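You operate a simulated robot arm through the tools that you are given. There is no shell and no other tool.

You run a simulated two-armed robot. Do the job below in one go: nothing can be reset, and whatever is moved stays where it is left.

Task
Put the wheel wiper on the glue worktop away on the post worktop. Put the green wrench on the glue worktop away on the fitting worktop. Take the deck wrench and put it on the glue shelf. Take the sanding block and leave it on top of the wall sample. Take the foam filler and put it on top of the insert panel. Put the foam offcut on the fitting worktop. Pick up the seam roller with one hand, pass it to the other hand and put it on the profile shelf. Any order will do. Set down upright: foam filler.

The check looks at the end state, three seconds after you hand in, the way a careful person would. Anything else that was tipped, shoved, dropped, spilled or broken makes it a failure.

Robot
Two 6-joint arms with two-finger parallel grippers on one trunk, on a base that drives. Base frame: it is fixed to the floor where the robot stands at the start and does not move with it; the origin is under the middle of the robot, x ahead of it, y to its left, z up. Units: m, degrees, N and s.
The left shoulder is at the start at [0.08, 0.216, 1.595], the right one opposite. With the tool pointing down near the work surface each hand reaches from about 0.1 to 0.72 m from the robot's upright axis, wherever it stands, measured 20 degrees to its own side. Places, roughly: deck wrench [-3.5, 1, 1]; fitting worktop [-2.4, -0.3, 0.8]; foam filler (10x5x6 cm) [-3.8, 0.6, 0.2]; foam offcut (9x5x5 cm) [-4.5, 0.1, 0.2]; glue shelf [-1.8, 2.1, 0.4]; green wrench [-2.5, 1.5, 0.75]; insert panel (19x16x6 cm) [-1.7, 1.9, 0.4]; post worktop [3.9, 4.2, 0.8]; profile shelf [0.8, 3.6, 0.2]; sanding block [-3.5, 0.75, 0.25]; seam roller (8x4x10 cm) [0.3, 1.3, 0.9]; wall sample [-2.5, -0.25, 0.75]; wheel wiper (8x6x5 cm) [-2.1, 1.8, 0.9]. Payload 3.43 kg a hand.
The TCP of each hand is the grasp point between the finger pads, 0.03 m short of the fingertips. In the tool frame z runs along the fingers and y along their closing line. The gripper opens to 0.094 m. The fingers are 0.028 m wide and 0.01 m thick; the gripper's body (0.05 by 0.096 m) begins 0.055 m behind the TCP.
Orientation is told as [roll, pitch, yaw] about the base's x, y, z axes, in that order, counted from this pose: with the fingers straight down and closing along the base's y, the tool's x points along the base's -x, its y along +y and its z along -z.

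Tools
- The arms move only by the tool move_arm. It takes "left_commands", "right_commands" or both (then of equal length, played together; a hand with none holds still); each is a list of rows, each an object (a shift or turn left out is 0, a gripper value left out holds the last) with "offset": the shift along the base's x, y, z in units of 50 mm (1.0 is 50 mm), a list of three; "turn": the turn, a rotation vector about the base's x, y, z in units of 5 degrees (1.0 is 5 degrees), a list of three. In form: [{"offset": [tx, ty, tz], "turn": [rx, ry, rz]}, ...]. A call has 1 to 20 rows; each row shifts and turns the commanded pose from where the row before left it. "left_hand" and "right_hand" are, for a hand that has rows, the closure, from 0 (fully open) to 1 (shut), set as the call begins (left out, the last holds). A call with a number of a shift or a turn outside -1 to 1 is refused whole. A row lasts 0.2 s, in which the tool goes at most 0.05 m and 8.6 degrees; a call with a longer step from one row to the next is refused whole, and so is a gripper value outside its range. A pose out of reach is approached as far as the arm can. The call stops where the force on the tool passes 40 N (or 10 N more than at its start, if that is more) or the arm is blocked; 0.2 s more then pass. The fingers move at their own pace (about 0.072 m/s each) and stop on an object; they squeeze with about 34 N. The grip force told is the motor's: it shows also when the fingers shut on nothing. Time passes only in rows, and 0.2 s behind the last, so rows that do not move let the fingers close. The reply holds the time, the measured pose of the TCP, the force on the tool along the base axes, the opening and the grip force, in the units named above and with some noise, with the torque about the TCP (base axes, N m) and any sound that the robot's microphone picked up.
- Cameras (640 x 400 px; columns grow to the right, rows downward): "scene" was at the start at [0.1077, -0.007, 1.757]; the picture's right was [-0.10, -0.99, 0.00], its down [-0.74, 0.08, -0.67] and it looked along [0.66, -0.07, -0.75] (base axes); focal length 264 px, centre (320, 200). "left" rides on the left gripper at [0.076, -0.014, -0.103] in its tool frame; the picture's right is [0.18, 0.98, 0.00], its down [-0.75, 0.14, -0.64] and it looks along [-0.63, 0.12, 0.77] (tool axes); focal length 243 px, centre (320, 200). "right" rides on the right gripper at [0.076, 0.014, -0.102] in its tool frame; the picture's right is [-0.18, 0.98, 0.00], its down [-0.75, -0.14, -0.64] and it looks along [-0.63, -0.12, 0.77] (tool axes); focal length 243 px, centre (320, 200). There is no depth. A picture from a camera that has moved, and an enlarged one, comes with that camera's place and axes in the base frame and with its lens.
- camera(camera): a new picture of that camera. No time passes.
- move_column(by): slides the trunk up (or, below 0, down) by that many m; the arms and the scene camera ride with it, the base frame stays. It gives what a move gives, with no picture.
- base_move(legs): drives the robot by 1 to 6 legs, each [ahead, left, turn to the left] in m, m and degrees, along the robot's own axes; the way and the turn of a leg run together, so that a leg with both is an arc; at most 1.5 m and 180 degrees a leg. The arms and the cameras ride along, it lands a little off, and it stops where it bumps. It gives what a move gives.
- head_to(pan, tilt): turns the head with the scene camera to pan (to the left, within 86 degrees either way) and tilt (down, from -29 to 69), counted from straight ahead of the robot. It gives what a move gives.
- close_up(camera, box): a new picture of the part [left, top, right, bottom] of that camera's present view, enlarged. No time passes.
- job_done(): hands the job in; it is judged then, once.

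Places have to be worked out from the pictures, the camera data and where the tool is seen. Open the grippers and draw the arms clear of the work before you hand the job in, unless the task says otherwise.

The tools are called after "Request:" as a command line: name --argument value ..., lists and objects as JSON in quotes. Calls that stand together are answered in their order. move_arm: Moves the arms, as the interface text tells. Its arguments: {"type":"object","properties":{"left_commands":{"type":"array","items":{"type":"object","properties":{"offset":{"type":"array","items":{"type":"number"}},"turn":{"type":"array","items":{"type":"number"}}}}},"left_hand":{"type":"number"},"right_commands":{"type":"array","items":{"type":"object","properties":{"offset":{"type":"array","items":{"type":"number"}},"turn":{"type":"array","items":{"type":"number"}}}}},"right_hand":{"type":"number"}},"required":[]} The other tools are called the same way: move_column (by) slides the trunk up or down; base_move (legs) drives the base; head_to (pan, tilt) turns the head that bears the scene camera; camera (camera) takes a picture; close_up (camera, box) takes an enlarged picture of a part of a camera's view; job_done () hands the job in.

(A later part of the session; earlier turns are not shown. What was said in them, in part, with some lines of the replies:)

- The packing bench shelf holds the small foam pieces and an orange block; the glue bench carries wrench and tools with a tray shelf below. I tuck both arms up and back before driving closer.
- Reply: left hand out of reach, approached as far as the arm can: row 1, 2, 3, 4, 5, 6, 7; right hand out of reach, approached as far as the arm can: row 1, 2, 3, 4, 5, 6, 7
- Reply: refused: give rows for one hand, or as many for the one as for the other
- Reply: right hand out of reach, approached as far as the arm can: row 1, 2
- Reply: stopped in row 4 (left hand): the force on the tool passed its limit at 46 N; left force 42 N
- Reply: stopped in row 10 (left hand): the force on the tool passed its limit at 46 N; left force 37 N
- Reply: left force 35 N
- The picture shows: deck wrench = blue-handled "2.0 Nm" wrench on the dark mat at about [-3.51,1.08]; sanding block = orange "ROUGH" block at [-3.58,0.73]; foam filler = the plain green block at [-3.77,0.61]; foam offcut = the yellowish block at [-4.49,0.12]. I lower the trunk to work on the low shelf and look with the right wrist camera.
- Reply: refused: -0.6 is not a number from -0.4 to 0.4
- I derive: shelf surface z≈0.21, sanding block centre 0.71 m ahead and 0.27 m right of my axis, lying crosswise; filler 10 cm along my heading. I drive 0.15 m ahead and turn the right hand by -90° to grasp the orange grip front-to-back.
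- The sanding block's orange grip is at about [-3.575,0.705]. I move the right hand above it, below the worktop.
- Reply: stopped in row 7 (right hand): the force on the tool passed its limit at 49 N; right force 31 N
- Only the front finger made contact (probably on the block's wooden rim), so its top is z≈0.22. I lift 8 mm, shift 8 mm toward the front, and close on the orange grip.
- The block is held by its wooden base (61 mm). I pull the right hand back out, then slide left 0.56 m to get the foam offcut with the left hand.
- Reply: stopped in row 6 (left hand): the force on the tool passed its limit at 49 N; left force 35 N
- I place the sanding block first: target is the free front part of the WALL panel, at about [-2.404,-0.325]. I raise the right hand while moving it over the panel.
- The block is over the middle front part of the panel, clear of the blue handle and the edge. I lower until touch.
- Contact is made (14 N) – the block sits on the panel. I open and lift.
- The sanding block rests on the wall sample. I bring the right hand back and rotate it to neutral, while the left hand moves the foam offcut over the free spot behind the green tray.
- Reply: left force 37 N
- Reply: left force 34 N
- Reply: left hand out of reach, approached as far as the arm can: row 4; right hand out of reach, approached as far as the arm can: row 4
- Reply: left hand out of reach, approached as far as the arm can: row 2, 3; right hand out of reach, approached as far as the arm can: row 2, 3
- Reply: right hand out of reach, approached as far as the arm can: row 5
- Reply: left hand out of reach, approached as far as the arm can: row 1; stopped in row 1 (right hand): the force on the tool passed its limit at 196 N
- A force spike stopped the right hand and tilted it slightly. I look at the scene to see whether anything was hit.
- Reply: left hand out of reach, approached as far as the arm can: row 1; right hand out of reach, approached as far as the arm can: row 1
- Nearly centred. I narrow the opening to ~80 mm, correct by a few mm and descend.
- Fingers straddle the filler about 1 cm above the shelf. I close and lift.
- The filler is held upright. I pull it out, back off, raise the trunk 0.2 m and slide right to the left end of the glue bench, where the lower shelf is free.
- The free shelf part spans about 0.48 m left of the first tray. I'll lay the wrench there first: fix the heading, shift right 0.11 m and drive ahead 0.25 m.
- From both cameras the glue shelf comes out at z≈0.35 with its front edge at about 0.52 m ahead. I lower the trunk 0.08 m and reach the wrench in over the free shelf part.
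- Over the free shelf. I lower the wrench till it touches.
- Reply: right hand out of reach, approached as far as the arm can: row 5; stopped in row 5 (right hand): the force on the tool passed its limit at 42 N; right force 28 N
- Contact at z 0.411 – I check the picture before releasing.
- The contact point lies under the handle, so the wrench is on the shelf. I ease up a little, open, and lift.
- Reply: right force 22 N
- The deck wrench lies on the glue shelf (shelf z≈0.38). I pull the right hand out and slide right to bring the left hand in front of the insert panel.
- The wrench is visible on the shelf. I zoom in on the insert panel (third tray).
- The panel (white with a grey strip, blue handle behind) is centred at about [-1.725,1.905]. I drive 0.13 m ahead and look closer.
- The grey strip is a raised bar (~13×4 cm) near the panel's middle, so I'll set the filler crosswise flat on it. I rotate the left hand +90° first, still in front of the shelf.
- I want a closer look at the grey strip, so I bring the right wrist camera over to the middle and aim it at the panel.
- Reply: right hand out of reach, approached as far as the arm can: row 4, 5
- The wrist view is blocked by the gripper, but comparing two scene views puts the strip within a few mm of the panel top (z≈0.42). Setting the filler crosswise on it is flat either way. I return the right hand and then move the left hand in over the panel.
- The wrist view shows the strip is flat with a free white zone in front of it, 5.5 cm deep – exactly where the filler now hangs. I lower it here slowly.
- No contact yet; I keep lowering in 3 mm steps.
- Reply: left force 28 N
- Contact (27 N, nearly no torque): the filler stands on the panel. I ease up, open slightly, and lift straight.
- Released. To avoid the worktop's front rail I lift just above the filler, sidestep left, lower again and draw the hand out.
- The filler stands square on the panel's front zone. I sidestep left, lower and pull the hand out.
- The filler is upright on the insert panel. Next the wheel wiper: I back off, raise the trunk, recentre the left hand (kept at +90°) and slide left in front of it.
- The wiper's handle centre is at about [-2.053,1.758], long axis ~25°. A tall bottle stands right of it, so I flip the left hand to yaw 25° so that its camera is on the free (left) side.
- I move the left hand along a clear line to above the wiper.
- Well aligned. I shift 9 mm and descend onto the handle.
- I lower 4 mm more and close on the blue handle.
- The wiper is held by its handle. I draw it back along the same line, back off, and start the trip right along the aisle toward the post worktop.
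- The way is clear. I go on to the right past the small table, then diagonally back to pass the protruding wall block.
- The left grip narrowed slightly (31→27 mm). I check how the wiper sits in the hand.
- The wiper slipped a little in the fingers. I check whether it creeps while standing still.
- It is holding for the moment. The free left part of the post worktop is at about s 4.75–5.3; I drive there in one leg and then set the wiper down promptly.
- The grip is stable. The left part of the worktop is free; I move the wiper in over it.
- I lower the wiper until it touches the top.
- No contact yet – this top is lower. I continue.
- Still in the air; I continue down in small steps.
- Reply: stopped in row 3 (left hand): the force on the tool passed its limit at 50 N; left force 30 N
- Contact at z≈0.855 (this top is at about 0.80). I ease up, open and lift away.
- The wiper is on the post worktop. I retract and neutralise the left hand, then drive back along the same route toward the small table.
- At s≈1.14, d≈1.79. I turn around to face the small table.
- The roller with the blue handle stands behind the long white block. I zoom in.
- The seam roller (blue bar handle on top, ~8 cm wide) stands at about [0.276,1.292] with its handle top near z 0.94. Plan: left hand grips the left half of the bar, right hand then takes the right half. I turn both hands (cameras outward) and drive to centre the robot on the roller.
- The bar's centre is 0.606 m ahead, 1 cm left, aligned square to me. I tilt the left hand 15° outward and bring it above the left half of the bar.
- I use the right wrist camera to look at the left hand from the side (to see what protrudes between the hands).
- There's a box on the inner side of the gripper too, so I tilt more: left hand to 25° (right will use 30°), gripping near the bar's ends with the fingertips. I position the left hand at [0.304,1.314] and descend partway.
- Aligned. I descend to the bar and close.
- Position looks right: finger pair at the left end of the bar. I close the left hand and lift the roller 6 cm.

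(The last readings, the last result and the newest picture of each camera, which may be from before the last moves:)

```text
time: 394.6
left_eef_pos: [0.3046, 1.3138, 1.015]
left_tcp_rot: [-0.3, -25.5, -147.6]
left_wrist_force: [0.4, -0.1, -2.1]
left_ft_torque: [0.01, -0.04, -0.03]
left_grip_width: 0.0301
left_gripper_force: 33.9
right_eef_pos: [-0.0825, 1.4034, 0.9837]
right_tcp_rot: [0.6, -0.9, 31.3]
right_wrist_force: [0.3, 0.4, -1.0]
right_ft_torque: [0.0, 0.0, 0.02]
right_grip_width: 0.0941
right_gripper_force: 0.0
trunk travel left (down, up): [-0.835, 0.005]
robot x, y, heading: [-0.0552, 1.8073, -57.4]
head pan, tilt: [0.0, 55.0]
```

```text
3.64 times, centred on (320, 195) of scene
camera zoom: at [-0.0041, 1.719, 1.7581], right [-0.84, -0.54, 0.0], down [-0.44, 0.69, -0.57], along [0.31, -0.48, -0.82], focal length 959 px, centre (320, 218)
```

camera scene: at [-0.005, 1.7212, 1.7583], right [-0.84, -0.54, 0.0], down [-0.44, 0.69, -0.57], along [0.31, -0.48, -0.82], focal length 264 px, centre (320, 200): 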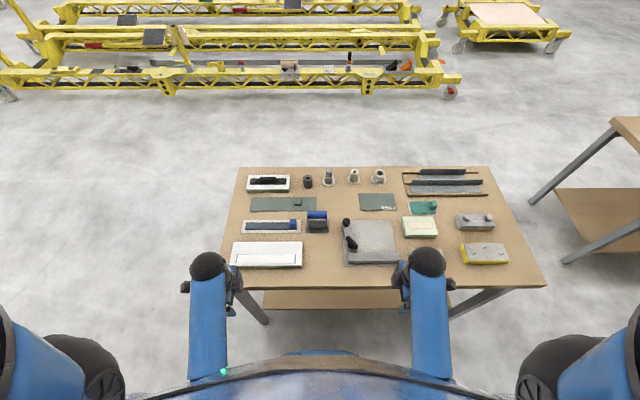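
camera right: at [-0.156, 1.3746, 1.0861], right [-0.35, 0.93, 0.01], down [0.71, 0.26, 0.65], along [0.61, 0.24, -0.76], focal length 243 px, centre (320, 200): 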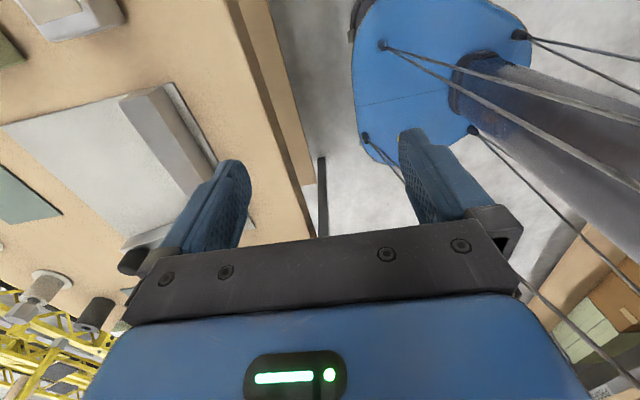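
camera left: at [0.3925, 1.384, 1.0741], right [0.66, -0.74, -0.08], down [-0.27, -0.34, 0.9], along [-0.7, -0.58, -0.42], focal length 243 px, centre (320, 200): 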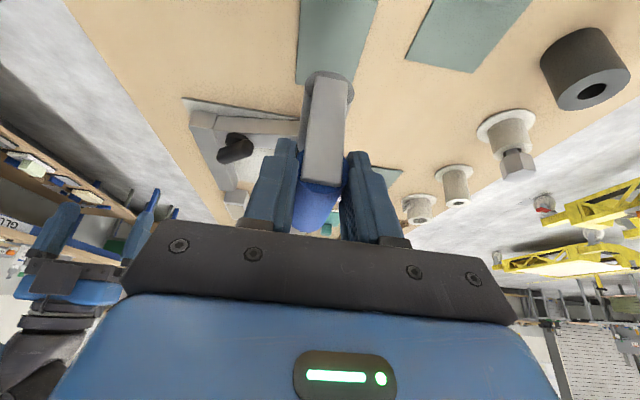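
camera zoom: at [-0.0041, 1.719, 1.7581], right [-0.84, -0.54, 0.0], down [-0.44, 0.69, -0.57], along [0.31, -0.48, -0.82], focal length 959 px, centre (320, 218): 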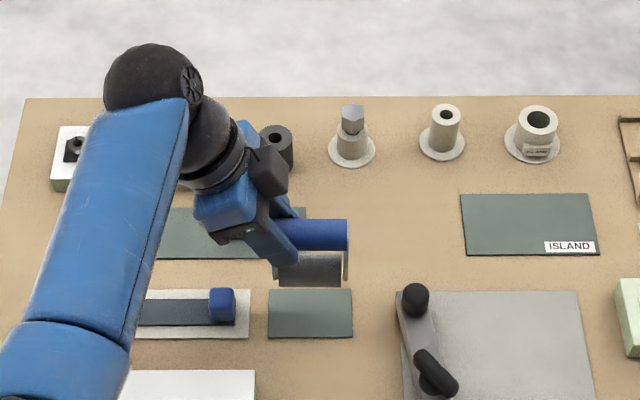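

The roller is held by the left hand. Now I tilt the right hand 30° outward and bring it to a pre-grasp point above-right of the bar's right half.

Request:
move_arm --right_commands '[{"turn": [0.539, -0.842, 0]}, {"turn": [0.539, -0.842, 0]}, {"turn": [0.539, -0.842, 0]}, {"turn": [0.539, -0.842, 0]}, {"turn": [0.539, -0.842, 0]}, {"turn": [0.539, -0.842, 0]}, {"offset": [0.668, -0.324, 0.1]}, {"offset": [0.668, -0.324, 0.15]}, {"offset": [0.668, -0.324, 0.25]}, {"offset": [0.668, -0.324, 0.3]}, {"offset": [0.668, -0.324, 0.3]}, {"offset": [0.668, -0.324, 0.3]}, {"offset": [0.668, -0.324, 0.3]}, {"offset": [0.668, -0.324, 0.3]}, {"offset": [0.668, -0.324, 0.02]}, {}]' --right_hand 0.25

Request:
close_up --camera "scene" --box '[250, 120, 410, 250]'

Request:
camera --camera "right"

```text
time: 398.1
left_eef_pos: [0.3049, 1.3134, 1.014]
left_tcp_rot: [-0.3, -25.4, -147.8]
left_wrist_force: [-0.1, 0.2, -0.9]
left_ft_torque: [0.01, -0.03, 0.02]
left_grip_width: 0.03
left_gripper_force: 34.1
right_eef_pos: [0.2173, 1.2595, 1.0893]
right_tcp_rot: [1.4, -30.8, 31.2]
right_wrist_force: [0.0, 0.0, 0.4]
right_ft_torque: [-0.01, -0.01, 0.0]
right_grip_width: 0.0705
right_gripper_force: 0.1
trunk travel left (down, up): [-0.835, 0.005]
robot x, y, heading: [-0.0597, 1.8016, -57.5]
head pan, tilt: [0.0, 55.0]
```

```text
3.08 times, centred on (330, 185) of scene
camera zoom: at [-0.0043, 1.7189, 1.7581], right [-0.84, -0.54, 0.0], down [-0.44, 0.69, -0.57], along [0.31, -0.48, -0.82], focal length 812 px, centre (289, 246)
```

zoom: 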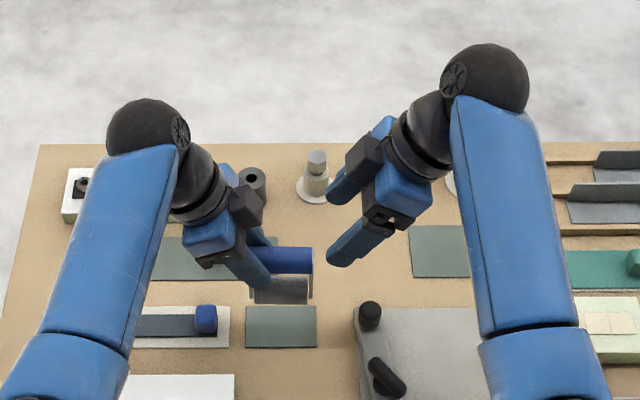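

```text
taken
camera right: at [0.1099, 1.2091, 1.1384], right [-0.38, 0.92, 0.11], down [0.35, 0.03, 0.93], along [0.85, 0.4, -0.34], focal length 243 px, centre (320, 200)
```

right: 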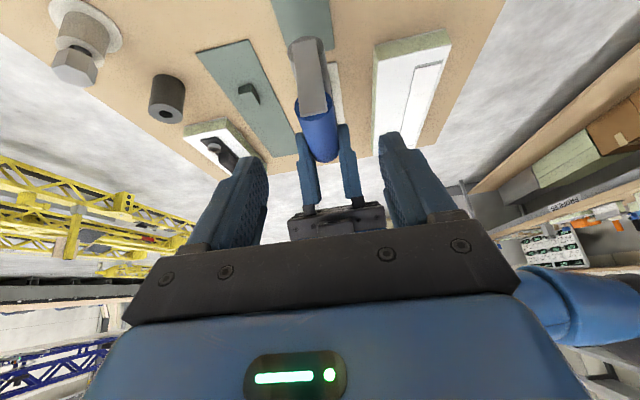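

The right fingers straddle the bar's line nicely. I advance along the tool axis halfway and check.

Request:
move_arm --right_commands '[{"offset": [0.174, 0.098, -0.37]}, {"offset": [0.174, 0.098, -0.37]}, {}]'

Request:
camera --camera "right"

Request:
close_up --camera "scene" --box '[260, 130, 370, 240]'

```text
time: 398.9
left_eef_pos: [0.3044, 1.3131, 1.0141]
left_tcp_rot: [-0.3, -25.3, -147.7]
left_wrist_force: [0.4, -0.3, -1.0]
left_ft_torque: [0.03, -0.05, -0.01]
left_grip_width: 0.0298
left_gripper_force: 34.4
right_eef_pos: [0.2348, 1.2705, 1.0507]
right_tcp_rot: [1.2, -30.8, 31.2]
right_wrist_force: [0.0, -0.8, 0.2]
right_ft_torque: [-0.02, -0.01, 0.03]
right_grip_width: 0.0705
right_gripper_force: 0.2
trunk travel left (down, up): [-0.835, 0.005]
robot x, y, heading: [-0.0599, 1.8049, -57.0]
head pan, tilt: [0.0, 55.0]
```

```text
taken
camera right: at [0.1273, 1.2188, 1.1], right [-0.38, 0.92, 0.11], down [0.35, 0.03, 0.93], along [0.85, 0.4, -0.34], focal length 243 px, centre (320, 200)
```

right: 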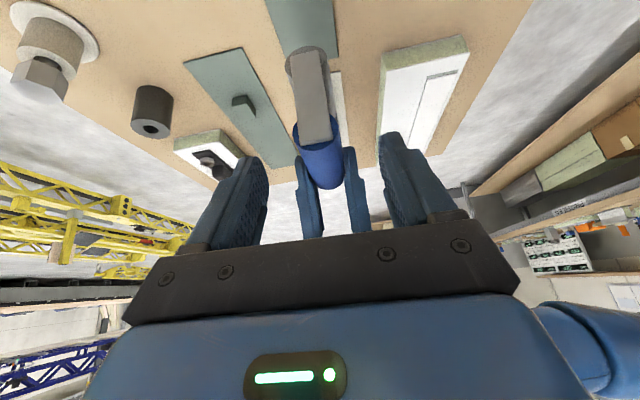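

```text
3.64 times, centred on (315, 185) of scene
camera zoom: at [-0.0046, 1.719, 1.7581], right [-0.84, -0.54, 0.0], down [-0.44, 0.69, -0.57], along [0.31, -0.48, -0.82], focal length 959 px, centre (338, 254)
```

zoom: 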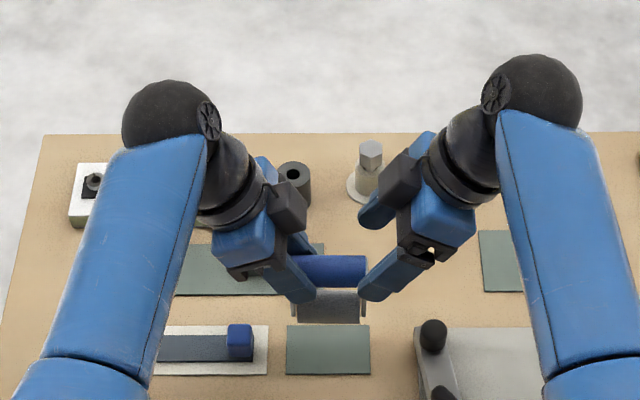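

Gap between the two grippers is fine. I advance the rest.

Request:
move_arm --right_commands '[{"offset": [0.172, 0.09, -0.353]}, {"offset": [0.172, 0.085, -0.353]}, {}]'

Request:
camera --camera "right"

Request:
close_up --camera "scene" --box '[270, 150, 350, 230]'

```text
time: 399.6
left_eef_pos: [0.3048, 1.3135, 1.0135]
left_tcp_rot: [-0.3, -25.4, -147.6]
left_wrist_force: [-0.1, 0.4, -2.3]
left_ft_torque: [0.02, -0.08, -0.02]
left_grip_width: 0.0299
left_gripper_force: 33.5
right_eef_pos: [0.2526, 1.2783, 1.0141]
right_tcp_rot: [1.3, -30.9, 31.1]
right_wrist_force: [0.2, -0.2, 0.8]
right_ft_torque: [-0.01, 0.0, 0.0]
right_grip_width: 0.0705
right_gripper_force: 0.1
trunk travel left (down, up): [-0.835, 0.005]
robot x, y, heading: [-0.0572, 1.805, -57.6]
head pan, tilt: [0.0, 55.0]
```

```text
taken
camera right: at [0.1455, 1.2276, 1.0639], right [-0.38, 0.92, 0.11], down [0.35, 0.03, 0.93], along [0.85, 0.4, -0.34], focal length 243 px, centre (320, 200)
```

right: 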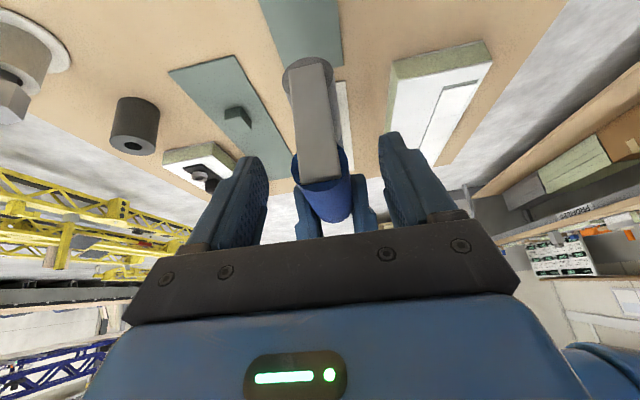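

```text
5.00 times, centred on (310, 190) of scene
camera zoom: at [-0.0045, 1.7189, 1.7581], right [-0.84, -0.54, 0.0], down [-0.44, 0.69, -0.57], along [0.31, -0.48, -0.82], focal length 1319 px, centre (370, 250)
```

zoom: 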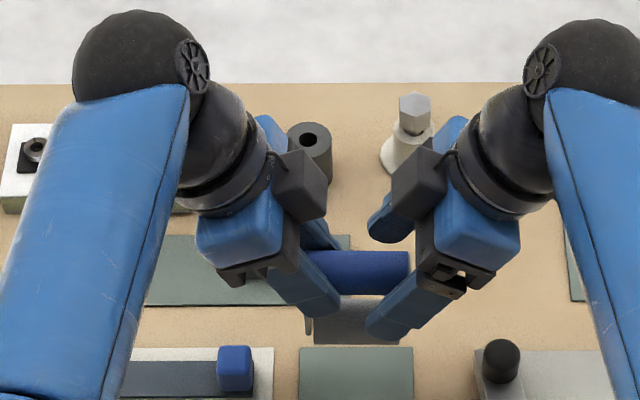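

The bar's right end lies between the right fingers, with space between the hands. I close the right hand while the left still holds.

Request:
move_arm --right_commands '[{}, {}, {}, {}, {}]' --right_hand 1

Request:
close_up --camera "scene" --box '[270, 150, 350, 230]'

Request:
camera --camera "right"

```text
time: 400.9
left_eef_pos: [0.3053, 1.3118, 1.0133]
left_tcp_rot: [-0.2, -25.4, -147.8]
left_wrist_force: [7.7, -11.7, -10.4]
left_ft_torque: [0.03, -0.38, -0.04]
left_grip_width: 0.0297
left_gripper_force: 33.8
right_eef_pos: [0.2521, 1.2794, 1.0144]
right_tcp_rot: [1.5, -30.7, 31.2]
right_wrist_force: [-8.5, 12.4, 7.5]
right_ft_torque: [0.29, -0.12, 1.0]
right_grip_width: 0.0302
right_gripper_force: 34.5
trunk travel left (down, up): [-0.835, 0.005]
robot x, y, heading: [-0.0594, 1.8059, -57.5]
head pan, tilt: [0.0, 55.0]
```

```text
5.00 times, centred on (310, 190) of scene
camera zoom: at [-0.0039, 1.7188, 1.7581], right [-0.84, -0.54, 0.0], down [-0.44, 0.69, -0.57], along [0.31, -0.48, -0.82], focal length 1319 px, centre (370, 250)
```

zoom: 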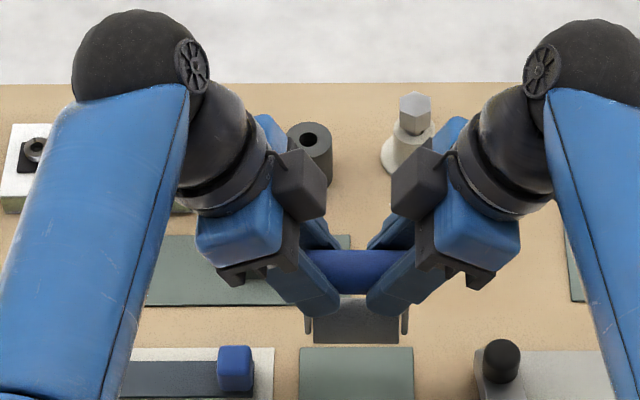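

```text
taken
camera right: at [0.1457, 1.2279, 1.0638], right [-0.38, 0.92, 0.12], down [0.36, 0.03, 0.93], along [0.85, 0.4, -0.34], focal length 243 px, centre (320, 200)
```

right: 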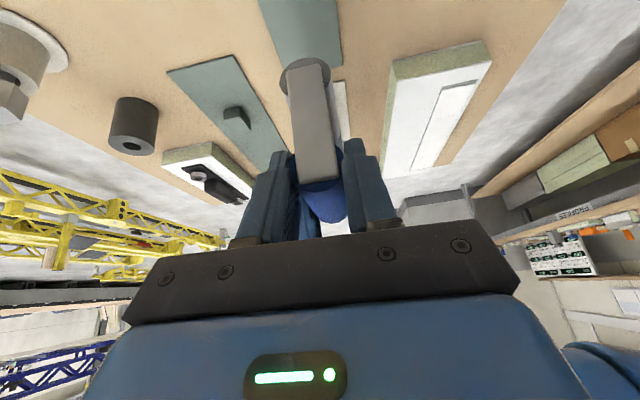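

Both hands hold the bar. I open the left hand and withdraw it along its own axis (up-left).

Request:
move_arm --left_commands '[{}, {}, {}]' --left_hand 0.2

Request:
move_arm --left_commands '[{"offset": [0.14, 0.09, 0.36]}, {"offset": [0.14, 0.09, 0.36]}, {"offset": [0.14, 0.09, 0.36]}, {"offset": [0.14, 0.09, 0.36]}, {}]'

Request:
close_up --camera "scene" --box '[260, 130, 370, 240]'

Request:
camera --camera "right"

```text
time: 401.6
left_eef_pos: [0.305, 1.3131, 1.0142]
left_tcp_rot: [-0.3, -25.4, -147.6]
left_wrist_force: [0.5, -0.4, -0.6]
left_ft_torque: [0.02, 0.02, 0.01]
left_grip_width: 0.0751
left_gripper_force: 0.2
right_eef_pos: [0.252, 1.2784, 1.0134]
right_tcp_rot: [1.3, -30.8, 31.2]
right_wrist_force: [0.0, -0.6, 0.3]
right_ft_torque: [-0.02, 0.08, 0.0]
right_grip_width: 0.0297
right_gripper_force: 33.8
trunk travel left (down, up): [-0.835, 0.005]
robot x, y, heading: [-0.0591, 1.8054, -57.3]
head pan, tilt: [0.0, 55.0]
```

```text
time: 402.9
left_eef_pos: [0.3335, 1.3336, 1.0855]
left_tcp_rot: [-0.3, -25.4, -147.7]
left_wrist_force: [0.1, -0.2, -0.2]
left_ft_torque: [0.02, 0.0, -0.05]
left_grip_width: 0.0754
left_gripper_force: 0.0
right_eef_pos: [0.253, 1.2788, 1.0141]
right_tcp_rot: [1.3, -30.8, 31.3]
right_wrist_force: [-0.3, 0.1, 0.8]
right_ft_torque: [-0.02, 0.04, 0.0]
right_grip_width: 0.0296
right_gripper_force: 34.1
trunk travel left (down, up): [-0.835, 0.005]
robot x, y, heading: [-0.0597, 1.8015, -57.5]
head pan, tilt: [0.0, 55.0]
```

```text
3.64 times, centred on (315, 185) of scene
camera zoom: at [-0.0039, 1.7189, 1.7581], right [-0.84, -0.54, 0.0], down [-0.44, 0.69, -0.57], along [0.31, -0.48, -0.82], focal length 959 px, centre (338, 254)
```

zoom: 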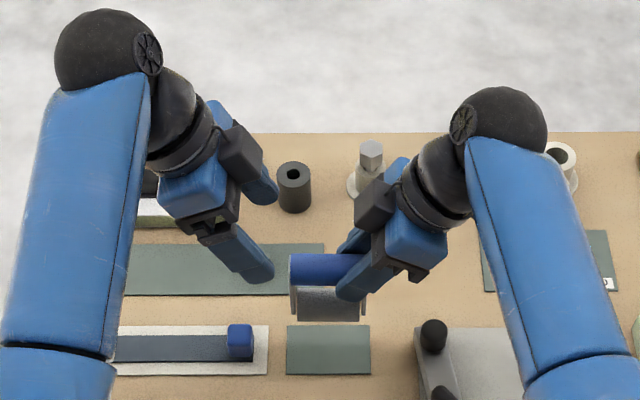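

```text
taken
camera right: at [0.1456, 1.2276, 1.064], right [-0.38, 0.92, 0.11], down [0.35, 0.03, 0.93], along [0.85, 0.4, -0.34], focal length 243 px, centre (320, 200)
```

right: 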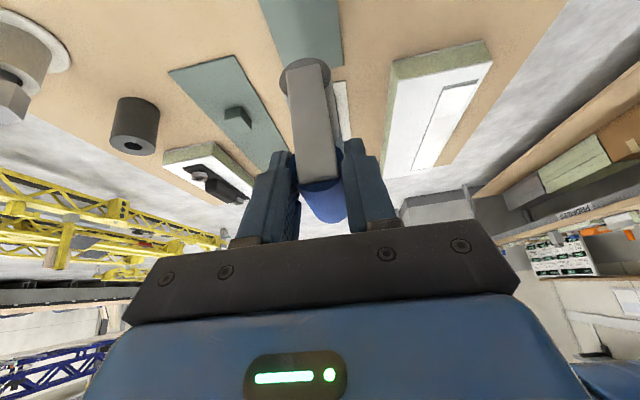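

The right hand holds the roller level and free. I retract the left hand to its travel pose, then back the base away from the table.

Request:
move_arm --left_commands '[{"offset": [0.3, 0.3, 0.1]}, {"offset": [0.1, 0.6, 0], "turn": [0.537, -0.843, 0]}, {"offset": [-0.1, 0.75, -0.2], "turn": [0.537, -0.843, 0]}, {"offset": [-0.15, 0.75, -0.3], "turn": [0.537, -0.843, 0]}, {"offset": [-0.2, 0.75, -0.4], "turn": [0.537, -0.843, 0]}, {"offset": [-0.3, 0.75, -0.5], "turn": [0.537, -0.843, 0]}, {"offset": [-0.3, 0.75, -0.5]}, {"offset": [-0.2, 0.6, -0.4]}, {}]' --left_hand 0

Request:
base_move --legs '[[-0.33, 0, 0]]'

Request:
camera --camera "scene"

```text
time: 404.9
left_eef_pos: [0.2879, 1.5929, 0.9757]
left_tcp_rot: [-0.4, -0.4, -147.8]
left_wrist_force: [-0.3, 0.2, 0.6]
left_ft_torque: [0.05, -0.04, 0.02]
left_grip_width: 0.0941
left_gripper_force: 0.0
right_eef_pos: [0.2524, 1.2779, 1.0135]
right_tcp_rot: [1.3, -30.8, 31.2]
right_wrist_force: [-1.2, -0.5, 0.4]
right_ft_torque: [-0.04, 0.04, 0.01]
right_grip_width: 0.0299
right_gripper_force: 34.5
trunk travel left (down, up): [-0.835, 0.005]
robot x, y, heading: [-0.0566, 1.8002, -57.4]
head pan, tilt: [0.0, 55.0]
```

```text
time: 407.0
left_eef_pos: [0.1196, 1.8586, 0.9739]
left_tcp_rot: [-0.4, -0.4, -148.0]
left_wrist_force: [0.1, -0.5, -0.3]
left_ft_torque: [0.01, -0.01, 0.0]
left_grip_width: 0.0939
left_gripper_force: 0.0
right_eef_pos: [0.0809, 1.543, 1.0137]
right_tcp_rot: [1.5, -30.8, 30.9]
right_wrist_force: [0.4, -0.2, -1.9]
right_ft_torque: [-0.02, 0.04, -0.02]
right_grip_width: 0.0298
right_gripper_force: 33.7
trunk travel left (down, up): [-0.835, 0.005]
robot x, y, heading: [-0.2333, 2.0751, -57.6]
head pan, tilt: [0.0, 55.0]
```

```text
taken
camera scene: at [-0.1731, 1.9834, 1.7578], right [-0.84, -0.54, 0.0], down [-0.44, 0.69, -0.57], along [0.31, -0.48, -0.82], focal length 264 px, centre (320, 200)
```

scene: 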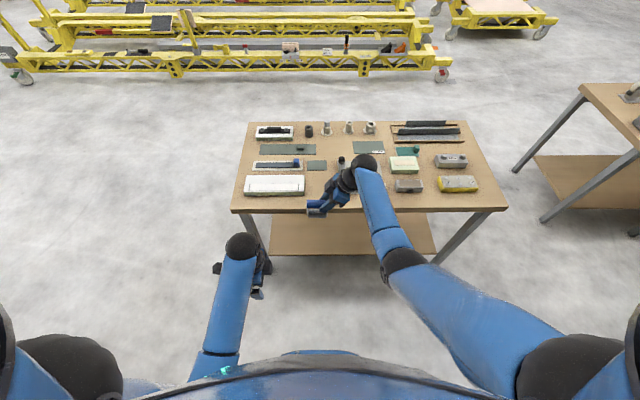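

I fold the right arm in with the roller upright, then step forward a little and turn around to the profile bench.

Request:
move_arm --right_commands '[{"offset": [-0.69, 0.35, -0.1]}, {"offset": [-0.69, 0.35, -0.1]}, {"offset": [-0.69, 0.35, -0.2]}, {"offset": [-0.69, 0.35, -0.2]}, {"offset": [-0.69, 0.35, -0.2]}, {"offset": [-0.69, 0.35, -0.2]}, {}]'

Request:
base_move --legs '[[0.2, 0, 0], [0, 0, 90], [0, 0, 90.3]]'

Request:
head_to --pan -25 --tilt 35

Request:
camera --camera "scene"

Request:
camera --camera "right"

```text
time: 408.6
left_eef_pos: [0.1182, 1.8611, 0.9748]
left_tcp_rot: [-0.4, -0.5, -148.0]
left_wrist_force: [0.4, 0.5, 0.3]
left_ft_torque: [-0.01, 0.0, -0.01]
left_grip_width: 0.0937
left_gripper_force: 0.1
right_eef_pos: [-0.1268, 1.6527, 0.9643]
right_tcp_rot: [1.3, -30.8, 31.0]
right_wrist_force: [0.6, 0.1, -1.3]
right_ft_torque: [-0.04, 0.05, -0.03]
right_grip_width: 0.0296
right_gripper_force: 34.4
trunk travel left (down, up): [-0.835, 0.005]
robot x, y, heading: [-0.2312, 2.0761, -57.3]
head pan, tilt: [0.0, 55.0]
```

```text
time: 417.8
left_eef_pos: [-0.4634, 2.1222, 0.9755]
left_tcp_rot: [-0.4, -0.4, 30.8]
left_wrist_force: [0.7, -0.1, -0.2]
left_ft_torque: [0.02, -0.03, 0.0]
left_grip_width: 0.0939
left_gripper_force: 0.0
right_eef_pos: [-0.2151, 2.3234, 0.9657]
right_tcp_rot: [1.3, -30.8, -150.4]
right_wrist_force: [0.0, -0.3, -1.0]
right_ft_torque: [-0.01, -0.03, -0.04]
right_grip_width: 0.0297
right_gripper_force: 33.9
trunk travel left (down, up): [-0.835, 0.005]
robot x, y, heading: [-0.1216, 1.901, 121.0]
head pan, tilt: [0.0, 55.0]
```

```text
time: 418.7
left_eef_pos: [-0.4639, 2.1232, 0.9742]
left_tcp_rot: [-0.3, -0.4, 30.7]
left_wrist_force: [0.3, 0.6, -0.6]
left_ft_torque: [-0.02, -0.04, 0.03]
left_grip_width: 0.0939
left_gripper_force: 0.0
right_eef_pos: [-0.2156, 2.3252, 0.9658]
right_tcp_rot: [1.2, -30.8, -150.4]
right_wrist_force: [0.8, -0.1, -1.0]
right_ft_torque: [0.05, -0.03, 0.01]
right_grip_width: 0.0299
right_gripper_force: 33.8
trunk travel left (down, up): [-0.835, 0.005]
robot x, y, heading: [-0.1198, 1.9001, 121.2]
head pan, tilt: [-25.0, 35.0]
```

```text
taken
camera scene: at [-0.1483, 2.0168, 1.7863], right [0.99, 0.11, 0.0], down [0.06, -0.57, -0.82], along [-0.09, 0.81, -0.57], focal length 264 px, centre (320, 200)
```

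scene: 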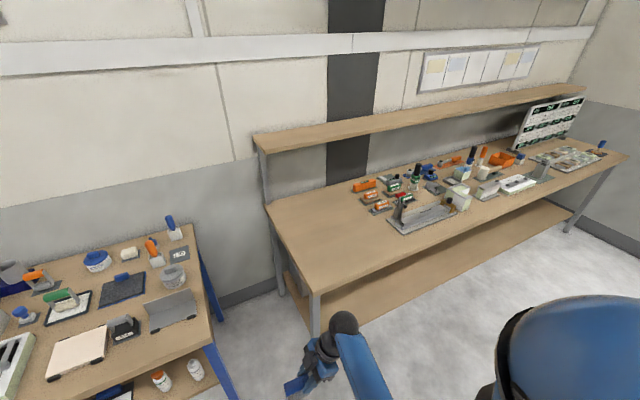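

```text
taken
camera right: at [-0.1067, 2.3727, 1.0146], right [0.36, -0.93, 0.11], down [-0.36, -0.02, 0.93], along [-0.86, -0.38, -0.34], focal length 243 px, centre (320, 200)
```

right: 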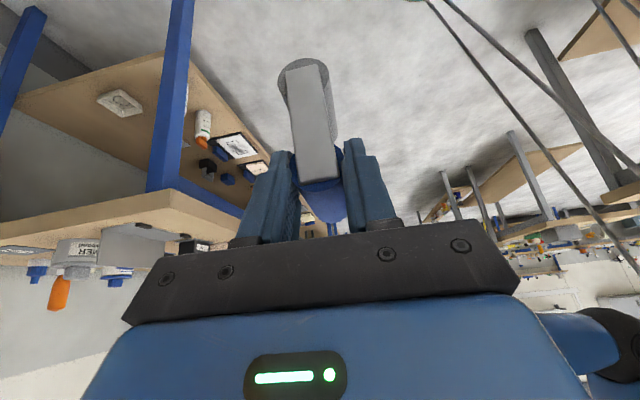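

I slide right along the profile bench and lower the trunk in front of it to view its shelf.

Request:
base_move --legs '[[0, -0.9, 1.5]]'

Request:
move_column --by -0.4

Request:
move_column --by -0.15

Request:
head_to --pan 0 --tilt 40

Request:
camera --camera "scene"

```text
time: 423.4
left_eef_pos: [0.2668, 2.5808, 0.9749]
left_tcp_rot: [-0.4, -0.5, 34.3]
left_wrist_force: [0.1, -0.6, 0.4]
left_ft_torque: [-0.01, -0.02, 0.03]
left_grip_width: 0.0943
left_gripper_force: 0.1
right_eef_pos: [0.5026, 2.7976, 0.9653]
right_tcp_rot: [1.4, -30.7, -146.8]
right_wrist_force: [-0.1, -0.5, -1.8]
right_ft_torque: [0.03, -0.06, 0.0]
right_grip_width: 0.0299
right_gripper_force: 34.2
trunk travel left (down, up): [-0.835, 0.005]
robot x, y, heading: [0.6179, 2.3839, 124.6]
head pan, tilt: [-25.0, 35.0]
```

```text
time: 427.2
left_eef_pos: [0.2666, 2.5811, 0.5756]
left_tcp_rot: [-0.5, -0.4, 34.3]
left_wrist_force: [0.1, 0.0, -0.2]
left_ft_torque: [0.02, 0.01, -0.01]
left_grip_width: 0.0939
left_gripper_force: 0.0
right_eef_pos: [0.5039, 2.7979, 0.5651]
right_tcp_rot: [1.4, -30.8, -146.9]
right_wrist_force: [1.1, 0.3, -1.7]
right_ft_torque: [0.04, -0.04, -0.01]
right_grip_width: 0.0297
right_gripper_force: 33.9
trunk travel left (down, up): [-0.435, 0.405]
robot x, y, heading: [0.623, 2.3857, 124.6]
head pan, tilt: [-25.0, 35.0]
```

```text
time: 428.9
left_eef_pos: [0.2658, 2.5804, 0.425]
left_tcp_rot: [-0.4, -0.4, 34.3]
left_wrist_force: [-0.4, -0.3, 0.7]
left_ft_torque: [0.01, -0.01, 0.0]
left_grip_width: 0.0939
left_gripper_force: 0.0
right_eef_pos: [0.5026, 2.7979, 0.4141]
right_tcp_rot: [1.3, -30.8, -146.8]
right_wrist_force: [-0.3, 0.2, -1.7]
right_ft_torque: [0.05, -0.05, -0.05]
right_grip_width: 0.0298
right_gripper_force: 34.3
trunk travel left (down, up): [-0.285, 0.555]
robot x, y, heading: [0.6198, 2.383, 124.6]
head pan, tilt: [-25.0, 35.0]
```

```text
time: 429.8
left_eef_pos: [0.2672, 2.5797, 0.4259]
left_tcp_rot: [-0.4, -0.4, 34.3]
left_wrist_force: [-0.4, -0.3, 0.6]
left_ft_torque: [-0.01, 0.01, 0.0]
left_grip_width: 0.0937
left_gripper_force: 0.0
right_eef_pos: [0.5035, 2.798, 0.4153]
right_tcp_rot: [1.3, -30.8, -146.8]
right_wrist_force: [-0.3, 0.2, -1.1]
right_ft_torque: [0.05, -0.01, 0.02]
right_grip_width: 0.0296
right_gripper_force: 33.7
trunk travel left (down, up): [-0.285, 0.555]
robot x, y, heading: [0.6228, 2.3847, 124.7]
head pan, tilt: [0.0, 40.0]
```

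```text
taken
camera scene: at [0.5555, 2.4783, 1.2288], right [0.82, 0.57, 0.0], down [0.36, -0.53, -0.77], along [-0.43, 0.63, -0.64], focal length 264 px, centre (320, 200)
```

scene: 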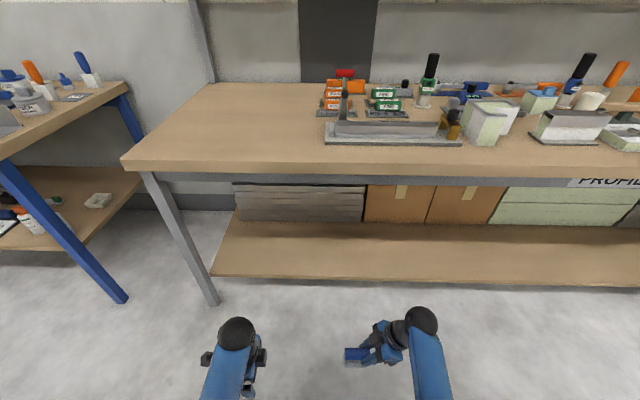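

The shelf has a free front strip about 0.3 m deep before the boxes. I drive ahead 0.28 m with a small heading fix.

Request:
base_move --legs '[[0.28, 0, -2]]'

Request:
camera --camera "right"

Request:
camera --camera "scene"

```text
time: 431.8
left_eef_pos: [0.119, 2.8196, 0.4243]
left_tcp_rot: [-0.4, -0.5, 32.8]
left_wrist_force: [-0.5, 0.1, 0.5]
left_ft_torque: [-0.02, 0.0, -0.01]
left_grip_width: 0.0939
left_gripper_force: 0.2
right_eef_pos: [0.3623, 3.0298, 0.4145]
right_tcp_rot: [1.4, -30.8, -148.5]
right_wrist_force: [0.3, 0.1, -1.9]
right_ft_torque: [0.0, -0.03, 0.02]
right_grip_width: 0.0301
right_gripper_force: 33.8
trunk travel left (down, up): [-0.285, 0.555]
robot x, y, heading: [0.4727, 2.6085, 123.0]
head pan, tilt: [0.0, 40.0]
```

```text
taken
camera right: at [0.469, 3.0819, 0.4642], right [0.39, -0.91, 0.11], down [-0.36, -0.03, 0.93], along [-0.85, -0.4, -0.34], focal length 243 px, centre (320, 200)
```

right: 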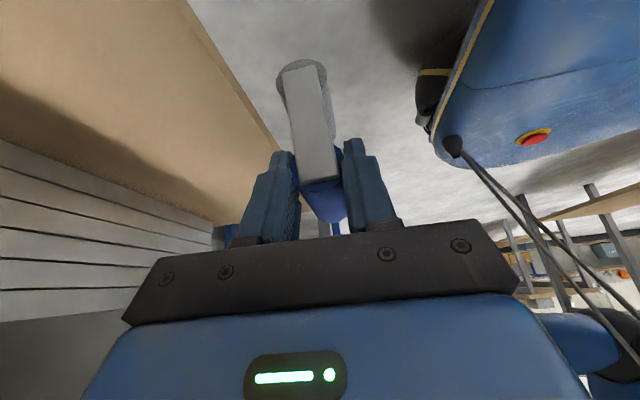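

```text
taken
camera scene: at [0.4048, 2.7096, 1.2287], right [0.84, 0.54, 0.0], down [0.35, -0.54, -0.77], along [-0.42, 0.64, -0.64], focal length 264 px, centre (320, 200)
```

scene: 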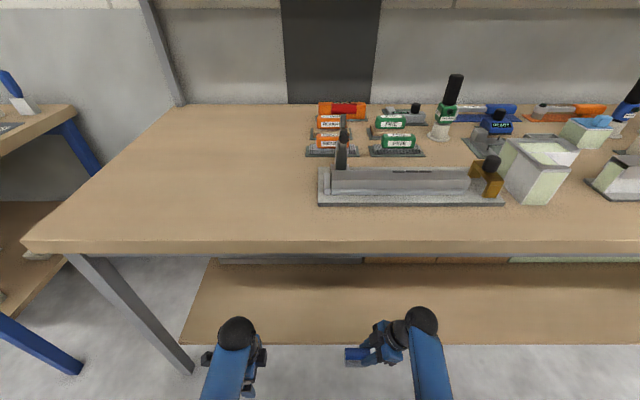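

Shelf z≈0.20, front edge ~0.53 m ahead. I lower the trunk 0.1 m more, then move the roller in over the free strip, keeping it above the shelf.

Request:
move_column --by -0.1

Request:
move_arm --right_commands '[{"offset": [0, 0, 0.6]}, {"offset": [0, 0, 0.6]}, {"offset": [-0.464, 0.724, 0]}, {"offset": [-0.464, 0.724, 0]}, {"offset": [-0.464, 0.724, 0]}, {"offset": [-0.464, 0.724, 0]}, {"offset": [-0.464, 0.724, 0]}, {}]'

Request:
camera --camera "right"

Request:
camera --camera "scene"

```text
time: 433.1
left_eef_pos: [0.1193, 2.8203, 0.3238]
left_tcp_rot: [-0.4, -0.3, 32.7]
left_wrist_force: [0.6, -0.2, -0.1]
left_ft_torque: [0.01, 0.0, 0.01]
left_grip_width: 0.094
left_gripper_force: 0.1
right_eef_pos: [0.3626, 3.0304, 0.3146]
right_tcp_rot: [1.3, -30.8, -148.5]
right_wrist_force: [0.1, 0.2, -1.2]
right_ft_torque: [0.08, -0.03, -0.02]
right_grip_width: 0.0298
right_gripper_force: 34.4
trunk travel left (down, up): [-0.185, 0.655]
robot x, y, heading: [0.4682, 2.6093, 123.0]
head pan, tilt: [0.0, 40.0]
```

```text
time: 434.9
left_eef_pos: [0.1192, 2.8203, 0.3258]
left_tcp_rot: [-0.4, -0.4, 32.6]
left_wrist_force: [-0.4, 1.2, 0.4]
left_ft_torque: [0.0, 0.02, -0.02]
left_grip_width: 0.094
left_gripper_force: 0.0
right_eef_pos: [0.245, 3.2127, 0.3752]
right_tcp_rot: [1.1, -30.8, -148.5]
right_wrist_force: [0.0, -0.7, -1.5]
right_ft_torque: [0.04, -0.04, 0.01]
right_grip_width: 0.0297
right_gripper_force: 33.3
trunk travel left (down, up): [-0.185, 0.655]
robot x, y, heading: [0.4699, 2.6095, 122.6]
head pan, tilt: [0.0, 40.0]
```

```text
taken
camera right: at [0.3527, 3.2642, 0.4252], right [0.39, -0.91, 0.11], down [-0.35, -0.03, 0.93], along [-0.85, -0.4, -0.34], focal length 243 px, centre (320, 200)
```

right: 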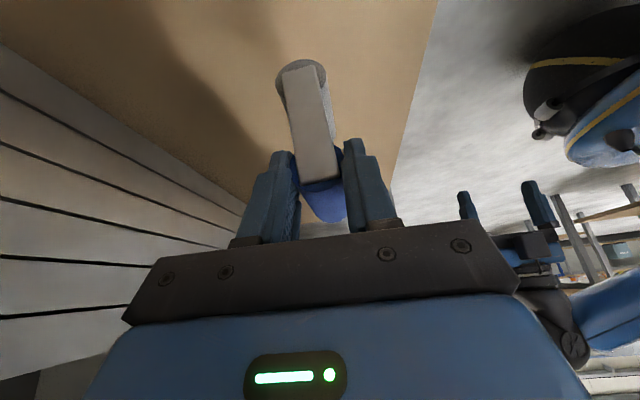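

```text
taken
camera scene: at [0.4054, 2.7088, 1.1288], right [0.84, 0.54, 0.0], down [0.35, -0.54, -0.77], along [-0.42, 0.64, -0.64], focal length 264 px, centre (320, 200)
```

scene: 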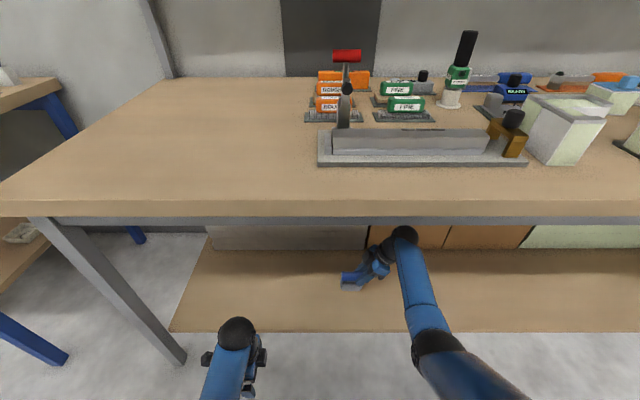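

The roller hangs over the middle of the free strip. I lower until it touches.

Request:
move_arm --right_commands '[{"offset": [0, 0, -0.4]}, {"offset": [0, 0, -0.3]}, {"offset": [0, 0, -0.2]}, {"offset": [0, 0, -0.1]}, {"offset": [0, 0, -0.1]}, {"offset": [0, 0, -0.08]}, {"offset": [0, 0, -0.08]}, {"offset": [0, 0, -0.08]}, {"offset": [0, 0, -0.08]}, {"offset": [0, 0, -0.08]}, {"offset": [0, 0, -0.08]}, {}]'

Request:
camera --camera "right"

```text
time: 436.9
left_eef_pos: [0.1215, 2.8193, 0.3253]
left_tcp_rot: [-0.4, -0.5, 32.6]
left_wrist_force: [0.4, 0.0, -1.0]
left_ft_torque: [-0.03, 0.01, -0.01]
left_grip_width: 0.0941
left_gripper_force: 0.0
right_eef_pos: [0.2439, 3.2173, 0.3122]
right_tcp_rot: [0.2, -31.1, -148.0]
right_wrist_force: [3.4, -3.5, 18.7]
right_ft_torque: [-0.32, -0.03, 0.02]
right_grip_width: 0.0297
right_gripper_force: 33.8
trunk travel left (down, up): [-0.185, 0.655]
robot x, y, heading: [0.4719, 2.6064, 122.7]
head pan, tilt: [0.0, 40.0]
stopped in row 10 (right hand): the force on the tool passed its limit at 44 N (the readings are from after the stop); the commanded pose is now the measured one
```

```text
taken
camera right: at [0.3507, 3.2682, 0.361], right [0.39, -0.92, 0.1], down [-0.34, -0.05, 0.94], along [-0.86, -0.4, -0.33], focal length 243 px, centre (320, 200)
```

right: 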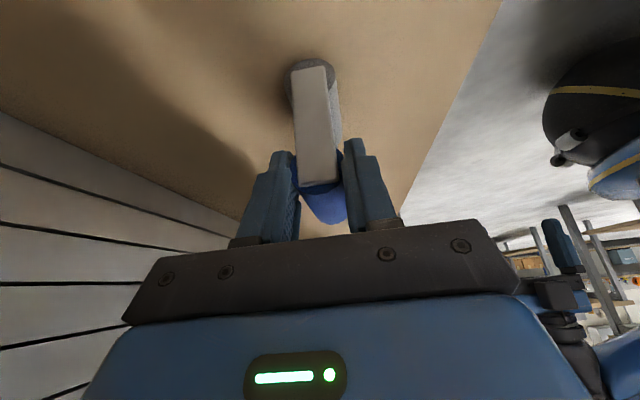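

Contact at shelf level. I zoom in to see how the roller stands before releasing.

Request:
close_up --camera "scene" --box '[310, 210, 430, 300]'

```text
4.44 times, centred on (370, 255) of scene
camera zoom: at [0.4061, 2.7076, 1.1289], right [0.84, 0.54, 0.0], down [0.35, -0.54, -0.77], along [-0.42, 0.64, -0.64], focal length 1172 px, centre (98, -44)
```

zoom: 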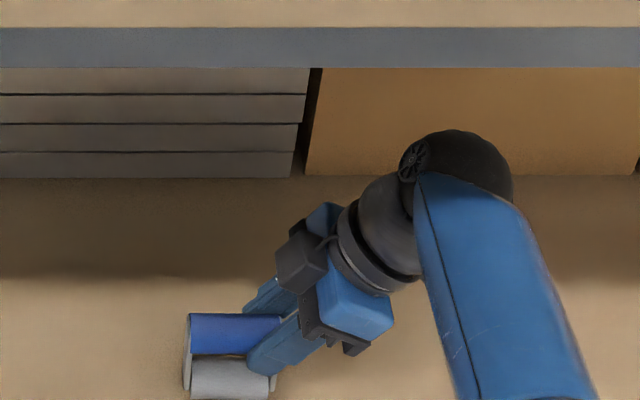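

It stands level. I ease the pressure, open gently, and look.

Request:
move_arm --right_commands '[{"offset": [0, 0, 0.04]}, {}]'

Request:
move_arm --right_commands '[{}, {}]' --right_hand 0.4

Request:
camera --camera "right"

Request:
close_up --camera "scene" --box '[310, 210, 430, 300]'

```text
time: 437.5
left_eef_pos: [0.119, 2.8197, 0.3242]
left_tcp_rot: [-0.4, -0.4, 32.6]
left_wrist_force: [-0.8, 0.8, 0.3]
left_ft_torque: [0.02, -0.01, 0.02]
left_grip_width: 0.0939
left_gripper_force: 0.0
right_eef_pos: [0.2427, 3.2169, 0.3141]
right_tcp_rot: [0.2, -31.0, -148.1]
right_wrist_force: [-2.1, 1.9, 9.3]
right_ft_torque: [0.03, 0.52, -0.14]
right_grip_width: 0.0302
right_gripper_force: 33.9
trunk travel left (down, up): [-0.185, 0.655]
robot x, y, heading: [0.4657, 2.6129, 122.9]
head pan, tilt: [0.0, 40.0]
```

```text
time: 438.1
left_eef_pos: [0.12, 2.8209, 0.3244]
left_tcp_rot: [-0.4, -0.4, 32.6]
left_wrist_force: [-0.3, -0.1, 0.6]
left_ft_torque: [0.0, 0.0, 0.0]
left_grip_width: 0.094
left_gripper_force: 0.1
right_eef_pos: [0.2455, 3.2155, 0.3104]
right_tcp_rot: [0.5, -31.0, -148.2]
right_wrist_force: [-0.4, -0.4, 0.0]
right_ft_torque: [0.03, 0.0, 0.0]
right_grip_width: 0.0564
right_gripper_force: 0.2
trunk travel left (down, up): [-0.185, 0.655]
robot x, y, heading: [0.47, 2.613, 122.9]
head pan, tilt: [0.0, 40.0]
```

```text
taken
camera right: at [0.3518, 3.267, 0.3598], right [0.39, -0.92, 0.1], down [-0.35, -0.04, 0.94], along [-0.85, -0.4, -0.33], focal length 243 px, centre (320, 200)
```

right: 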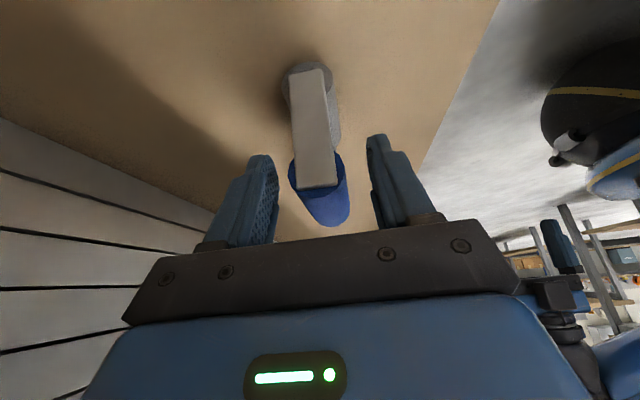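

```text
4.44 times, centred on (370, 255) of scene
camera zoom: at [0.4055, 2.7091, 1.1288], right [0.84, 0.54, 0.0], down [0.35, -0.54, -0.77], along [-0.42, 0.64, -0.64], focal length 1172 px, centre (98, -44)
```

zoom: 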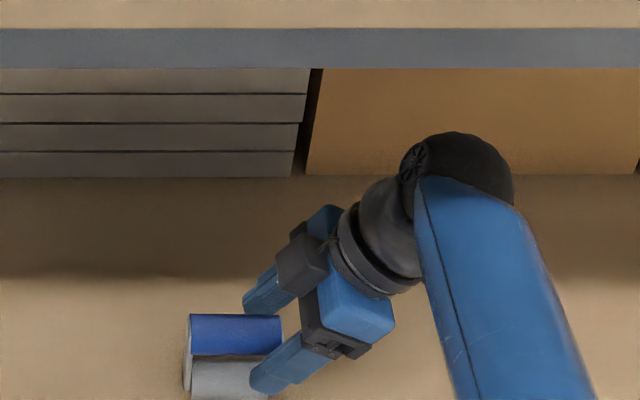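

The roller stands on its own. I open a bit more and withdraw along the tool axis (up-right), then out to the front.

Request:
move_arm --right_commands '[{}, {"offset": [0.17, 0.11, 0.35]}, {"offset": [0.17, 0.11, 0.35]}, {"offset": [0.17, 0.11, 0.35]}, {"offset": [0.17, 0.11, 0.35]}, {}]' --right_hand 0.2

Request:
camera --camera "right"

Request:
close_up --camera "scene" --box '[310, 210, 430, 300]'

```text
time: 439.5
left_eef_pos: [0.1201, 2.82, 0.3259]
left_tcp_rot: [-0.4, -0.5, 32.7]
left_wrist_force: [-0.1, 0.2, 0.7]
left_ft_torque: [0.03, -0.02, -0.01]
left_grip_width: 0.0941
left_gripper_force: 0.0
right_eef_pos: [0.2774, 3.237, 0.3798]
right_tcp_rot: [0.4, -30.9, -148.2]
right_wrist_force: [-0.2, -0.8, -0.4]
right_ft_torque: [0.01, -0.03, 0.0]
right_grip_width: 0.0752
right_gripper_force: 0.1
trunk travel left (down, up): [-0.185, 0.655]
robot x, y, heading: [0.4703, 2.6095, 122.9]
head pan, tilt: [0.0, 40.0]
```

```text
taken
camera right: at [0.3853, 3.2881, 0.4286], right [0.39, -0.92, 0.1], down [-0.35, -0.04, 0.94], along [-0.86, -0.4, -0.33], focal length 243 px, centre (320, 200)
```

right: 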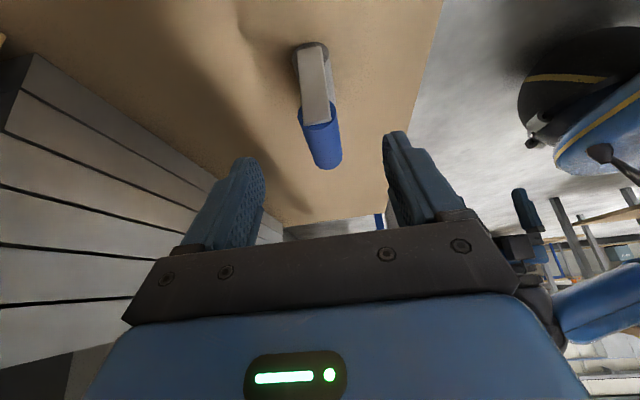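

```text
4.44 times, centred on (370, 255) of scene
camera zoom: at [0.4054, 2.7091, 1.1288], right [0.84, 0.54, 0.0], down [0.35, -0.54, -0.77], along [-0.42, 0.64, -0.64], focal length 1172 px, centre (98, -44)
```

zoom: 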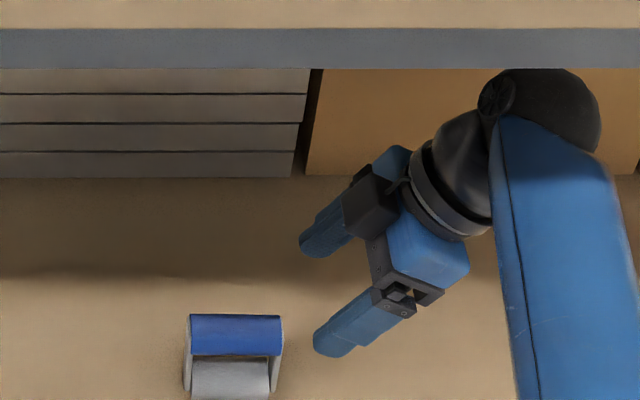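

The roller stands upright on the profile shelf. I draw the right hand right and out, and back the robot away.

Request:
move_arm --right_commands '[{"offset": [0.6, 0.39, 0.1]}, {"offset": [0.5, -0.76, 0]}, {"offset": [0.5, -0.76, 0]}, {"offset": [0.5, -0.76, 0]}, {"offset": [0.5, -0.76, 0]}, {"offset": [0.5, -0.76, 0]}, {}]'

Request:
base_move --legs '[[-0.3, 0, 0]]'

Request:
camera --camera "scene"

```text
time: 441.1
left_eef_pos: [0.1189, 2.8206, 0.3257]
left_tcp_rot: [-0.4, -0.5, 32.6]
left_wrist_force: [0.2, 0.0, 1.2]
left_ft_torque: [-0.01, 0.02, -0.01]
left_grip_width: 0.0941
left_gripper_force: 0.1
right_eef_pos: [0.4308, 3.0676, 0.3829]
right_tcp_rot: [0.2, -31.1, -148.2]
right_wrist_force: [0.5, 0.2, 0.3]
right_ft_torque: [0.01, -0.03, 0.0]
right_grip_width: 0.0752
right_gripper_force: 0.0
right hand out of reach, approached as far as the arm can: row 6
trunk travel left (down, up): [-0.185, 0.655]
robot x, y, heading: [0.4703, 2.6115, 122.9]
head pan, tilt: [0.0, 40.0]
```

```text
time: 443.1
left_eef_pos: [0.2824, 2.5752, 0.3254]
left_tcp_rot: [-0.3, -0.4, 31.9]
left_wrist_force: [-0.8, -0.7, -0.6]
left_ft_torque: [0.02, 0.02, 0.04]
left_grip_width: 0.094
left_gripper_force: 0.0
right_eef_pos: [0.5958, 2.8195, 0.3835]
right_tcp_rot: [0.1, -31.0, -148.9]
right_wrist_force: [0.0, -1.1, 0.0]
right_ft_torque: [-0.01, -0.03, 0.01]
right_grip_width: 0.0751
right_gripper_force: 0.0
trunk travel left (down, up): [-0.185, 0.655]
robot x, y, heading: [0.6292, 2.3614, 122.2]
head pan, tilt: [0.0, 40.0]
```

```text
taken
camera scene: at [0.5667, 2.4591, 1.1289], right [0.85, 0.53, 0.0], down [0.34, -0.54, -0.77], along [-0.41, 0.65, -0.64], focal length 264 px, centre (320, 200)
```

scene: 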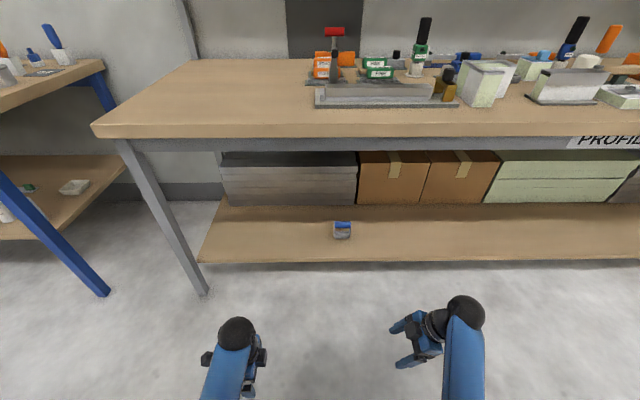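

All items are placed; the last picture shows the roller standing on the profile shelf. I open the right gripper fully before handing in.

Request:
move_arm --right_commands '[{}, {}, {}]' --right_hand 0

Request:
close_up --camera "scene" --box '[290, 190, 400, 260]'

```text
time: 443.9
left_eef_pos: [0.2817, 2.5741, 0.3268]
left_tcp_rot: [-0.3, -0.4, 31.8]
left_wrist_force: [-1.4, -0.8, 0.6]
left_ft_torque: [-0.01, -0.01, 0.0]
left_grip_width: 0.0939
left_gripper_force: 0.1
right_eef_pos: [0.5963, 2.8182, 0.3819]
right_tcp_rot: [0.1, -31.1, -148.9]
right_wrist_force: [-0.4, 0.3, -0.2]
right_ft_torque: [0.0, 0.0, -0.02]
right_grip_width: 0.0939
right_gripper_force: 0.0
trunk travel left (down, up): [-0.185, 0.655]
robot x, y, heading: [0.6314, 2.3616, 122.2]
head pan, tilt: [0.0, 40.0]
```

```text
5.71 times, centred on (345, 225) of scene
camera zoom: at [0.5664, 2.4597, 1.1288], right [0.85, 0.53, 0.0], down [0.34, -0.54, -0.77], along [-0.41, 0.65, -0.64], focal length 1507 px, centre (177, 57)
```

zoom: 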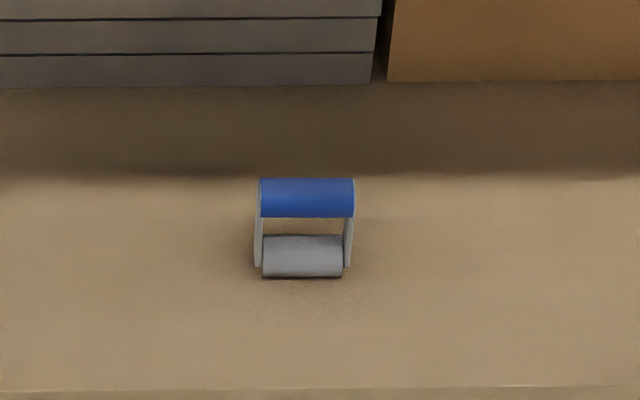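

The seam roller stands upright on the profile shelf, both grippers are open and clear of the work. I hand the job in.

Request:
job_done

```text
The job is handed in.
```

The job is handed in. All seven items ended up where you asked. I checked each with the cameras when I set it down, but did not go back for a last look at the benches I had already left.

| Item | Where it is now |
|---|---|
| Wheel wiper | Free left part of the post worktop |
| Green wrench | Fitting worktop, in the strip between the clip and the grey-green mat |
| Deck wrench | Glue shelf, left of the first tray |
| Sanding block | On the front half of the wall sample, clear of its blue handle |
| Foam filler | Upright, crosswise on the insert panel |
| Foam offcut | Fitting worktop, behind the green tray |
| Seam roller | Picked up with the left hand, passed to the right in the air, standing upright on the profile shelf |

- **Force spike:** while I was reaching for the deck wrench, the right hand stopped on a brief 196 N force reading. The pictures right after showed nothing moved, and it was most likely a jerk at the end of the arm's reach.
- **Wheel wiper slip:** it slid a few millimetres in the grip on the way to the post worktop. It stayed held and was set down normally.
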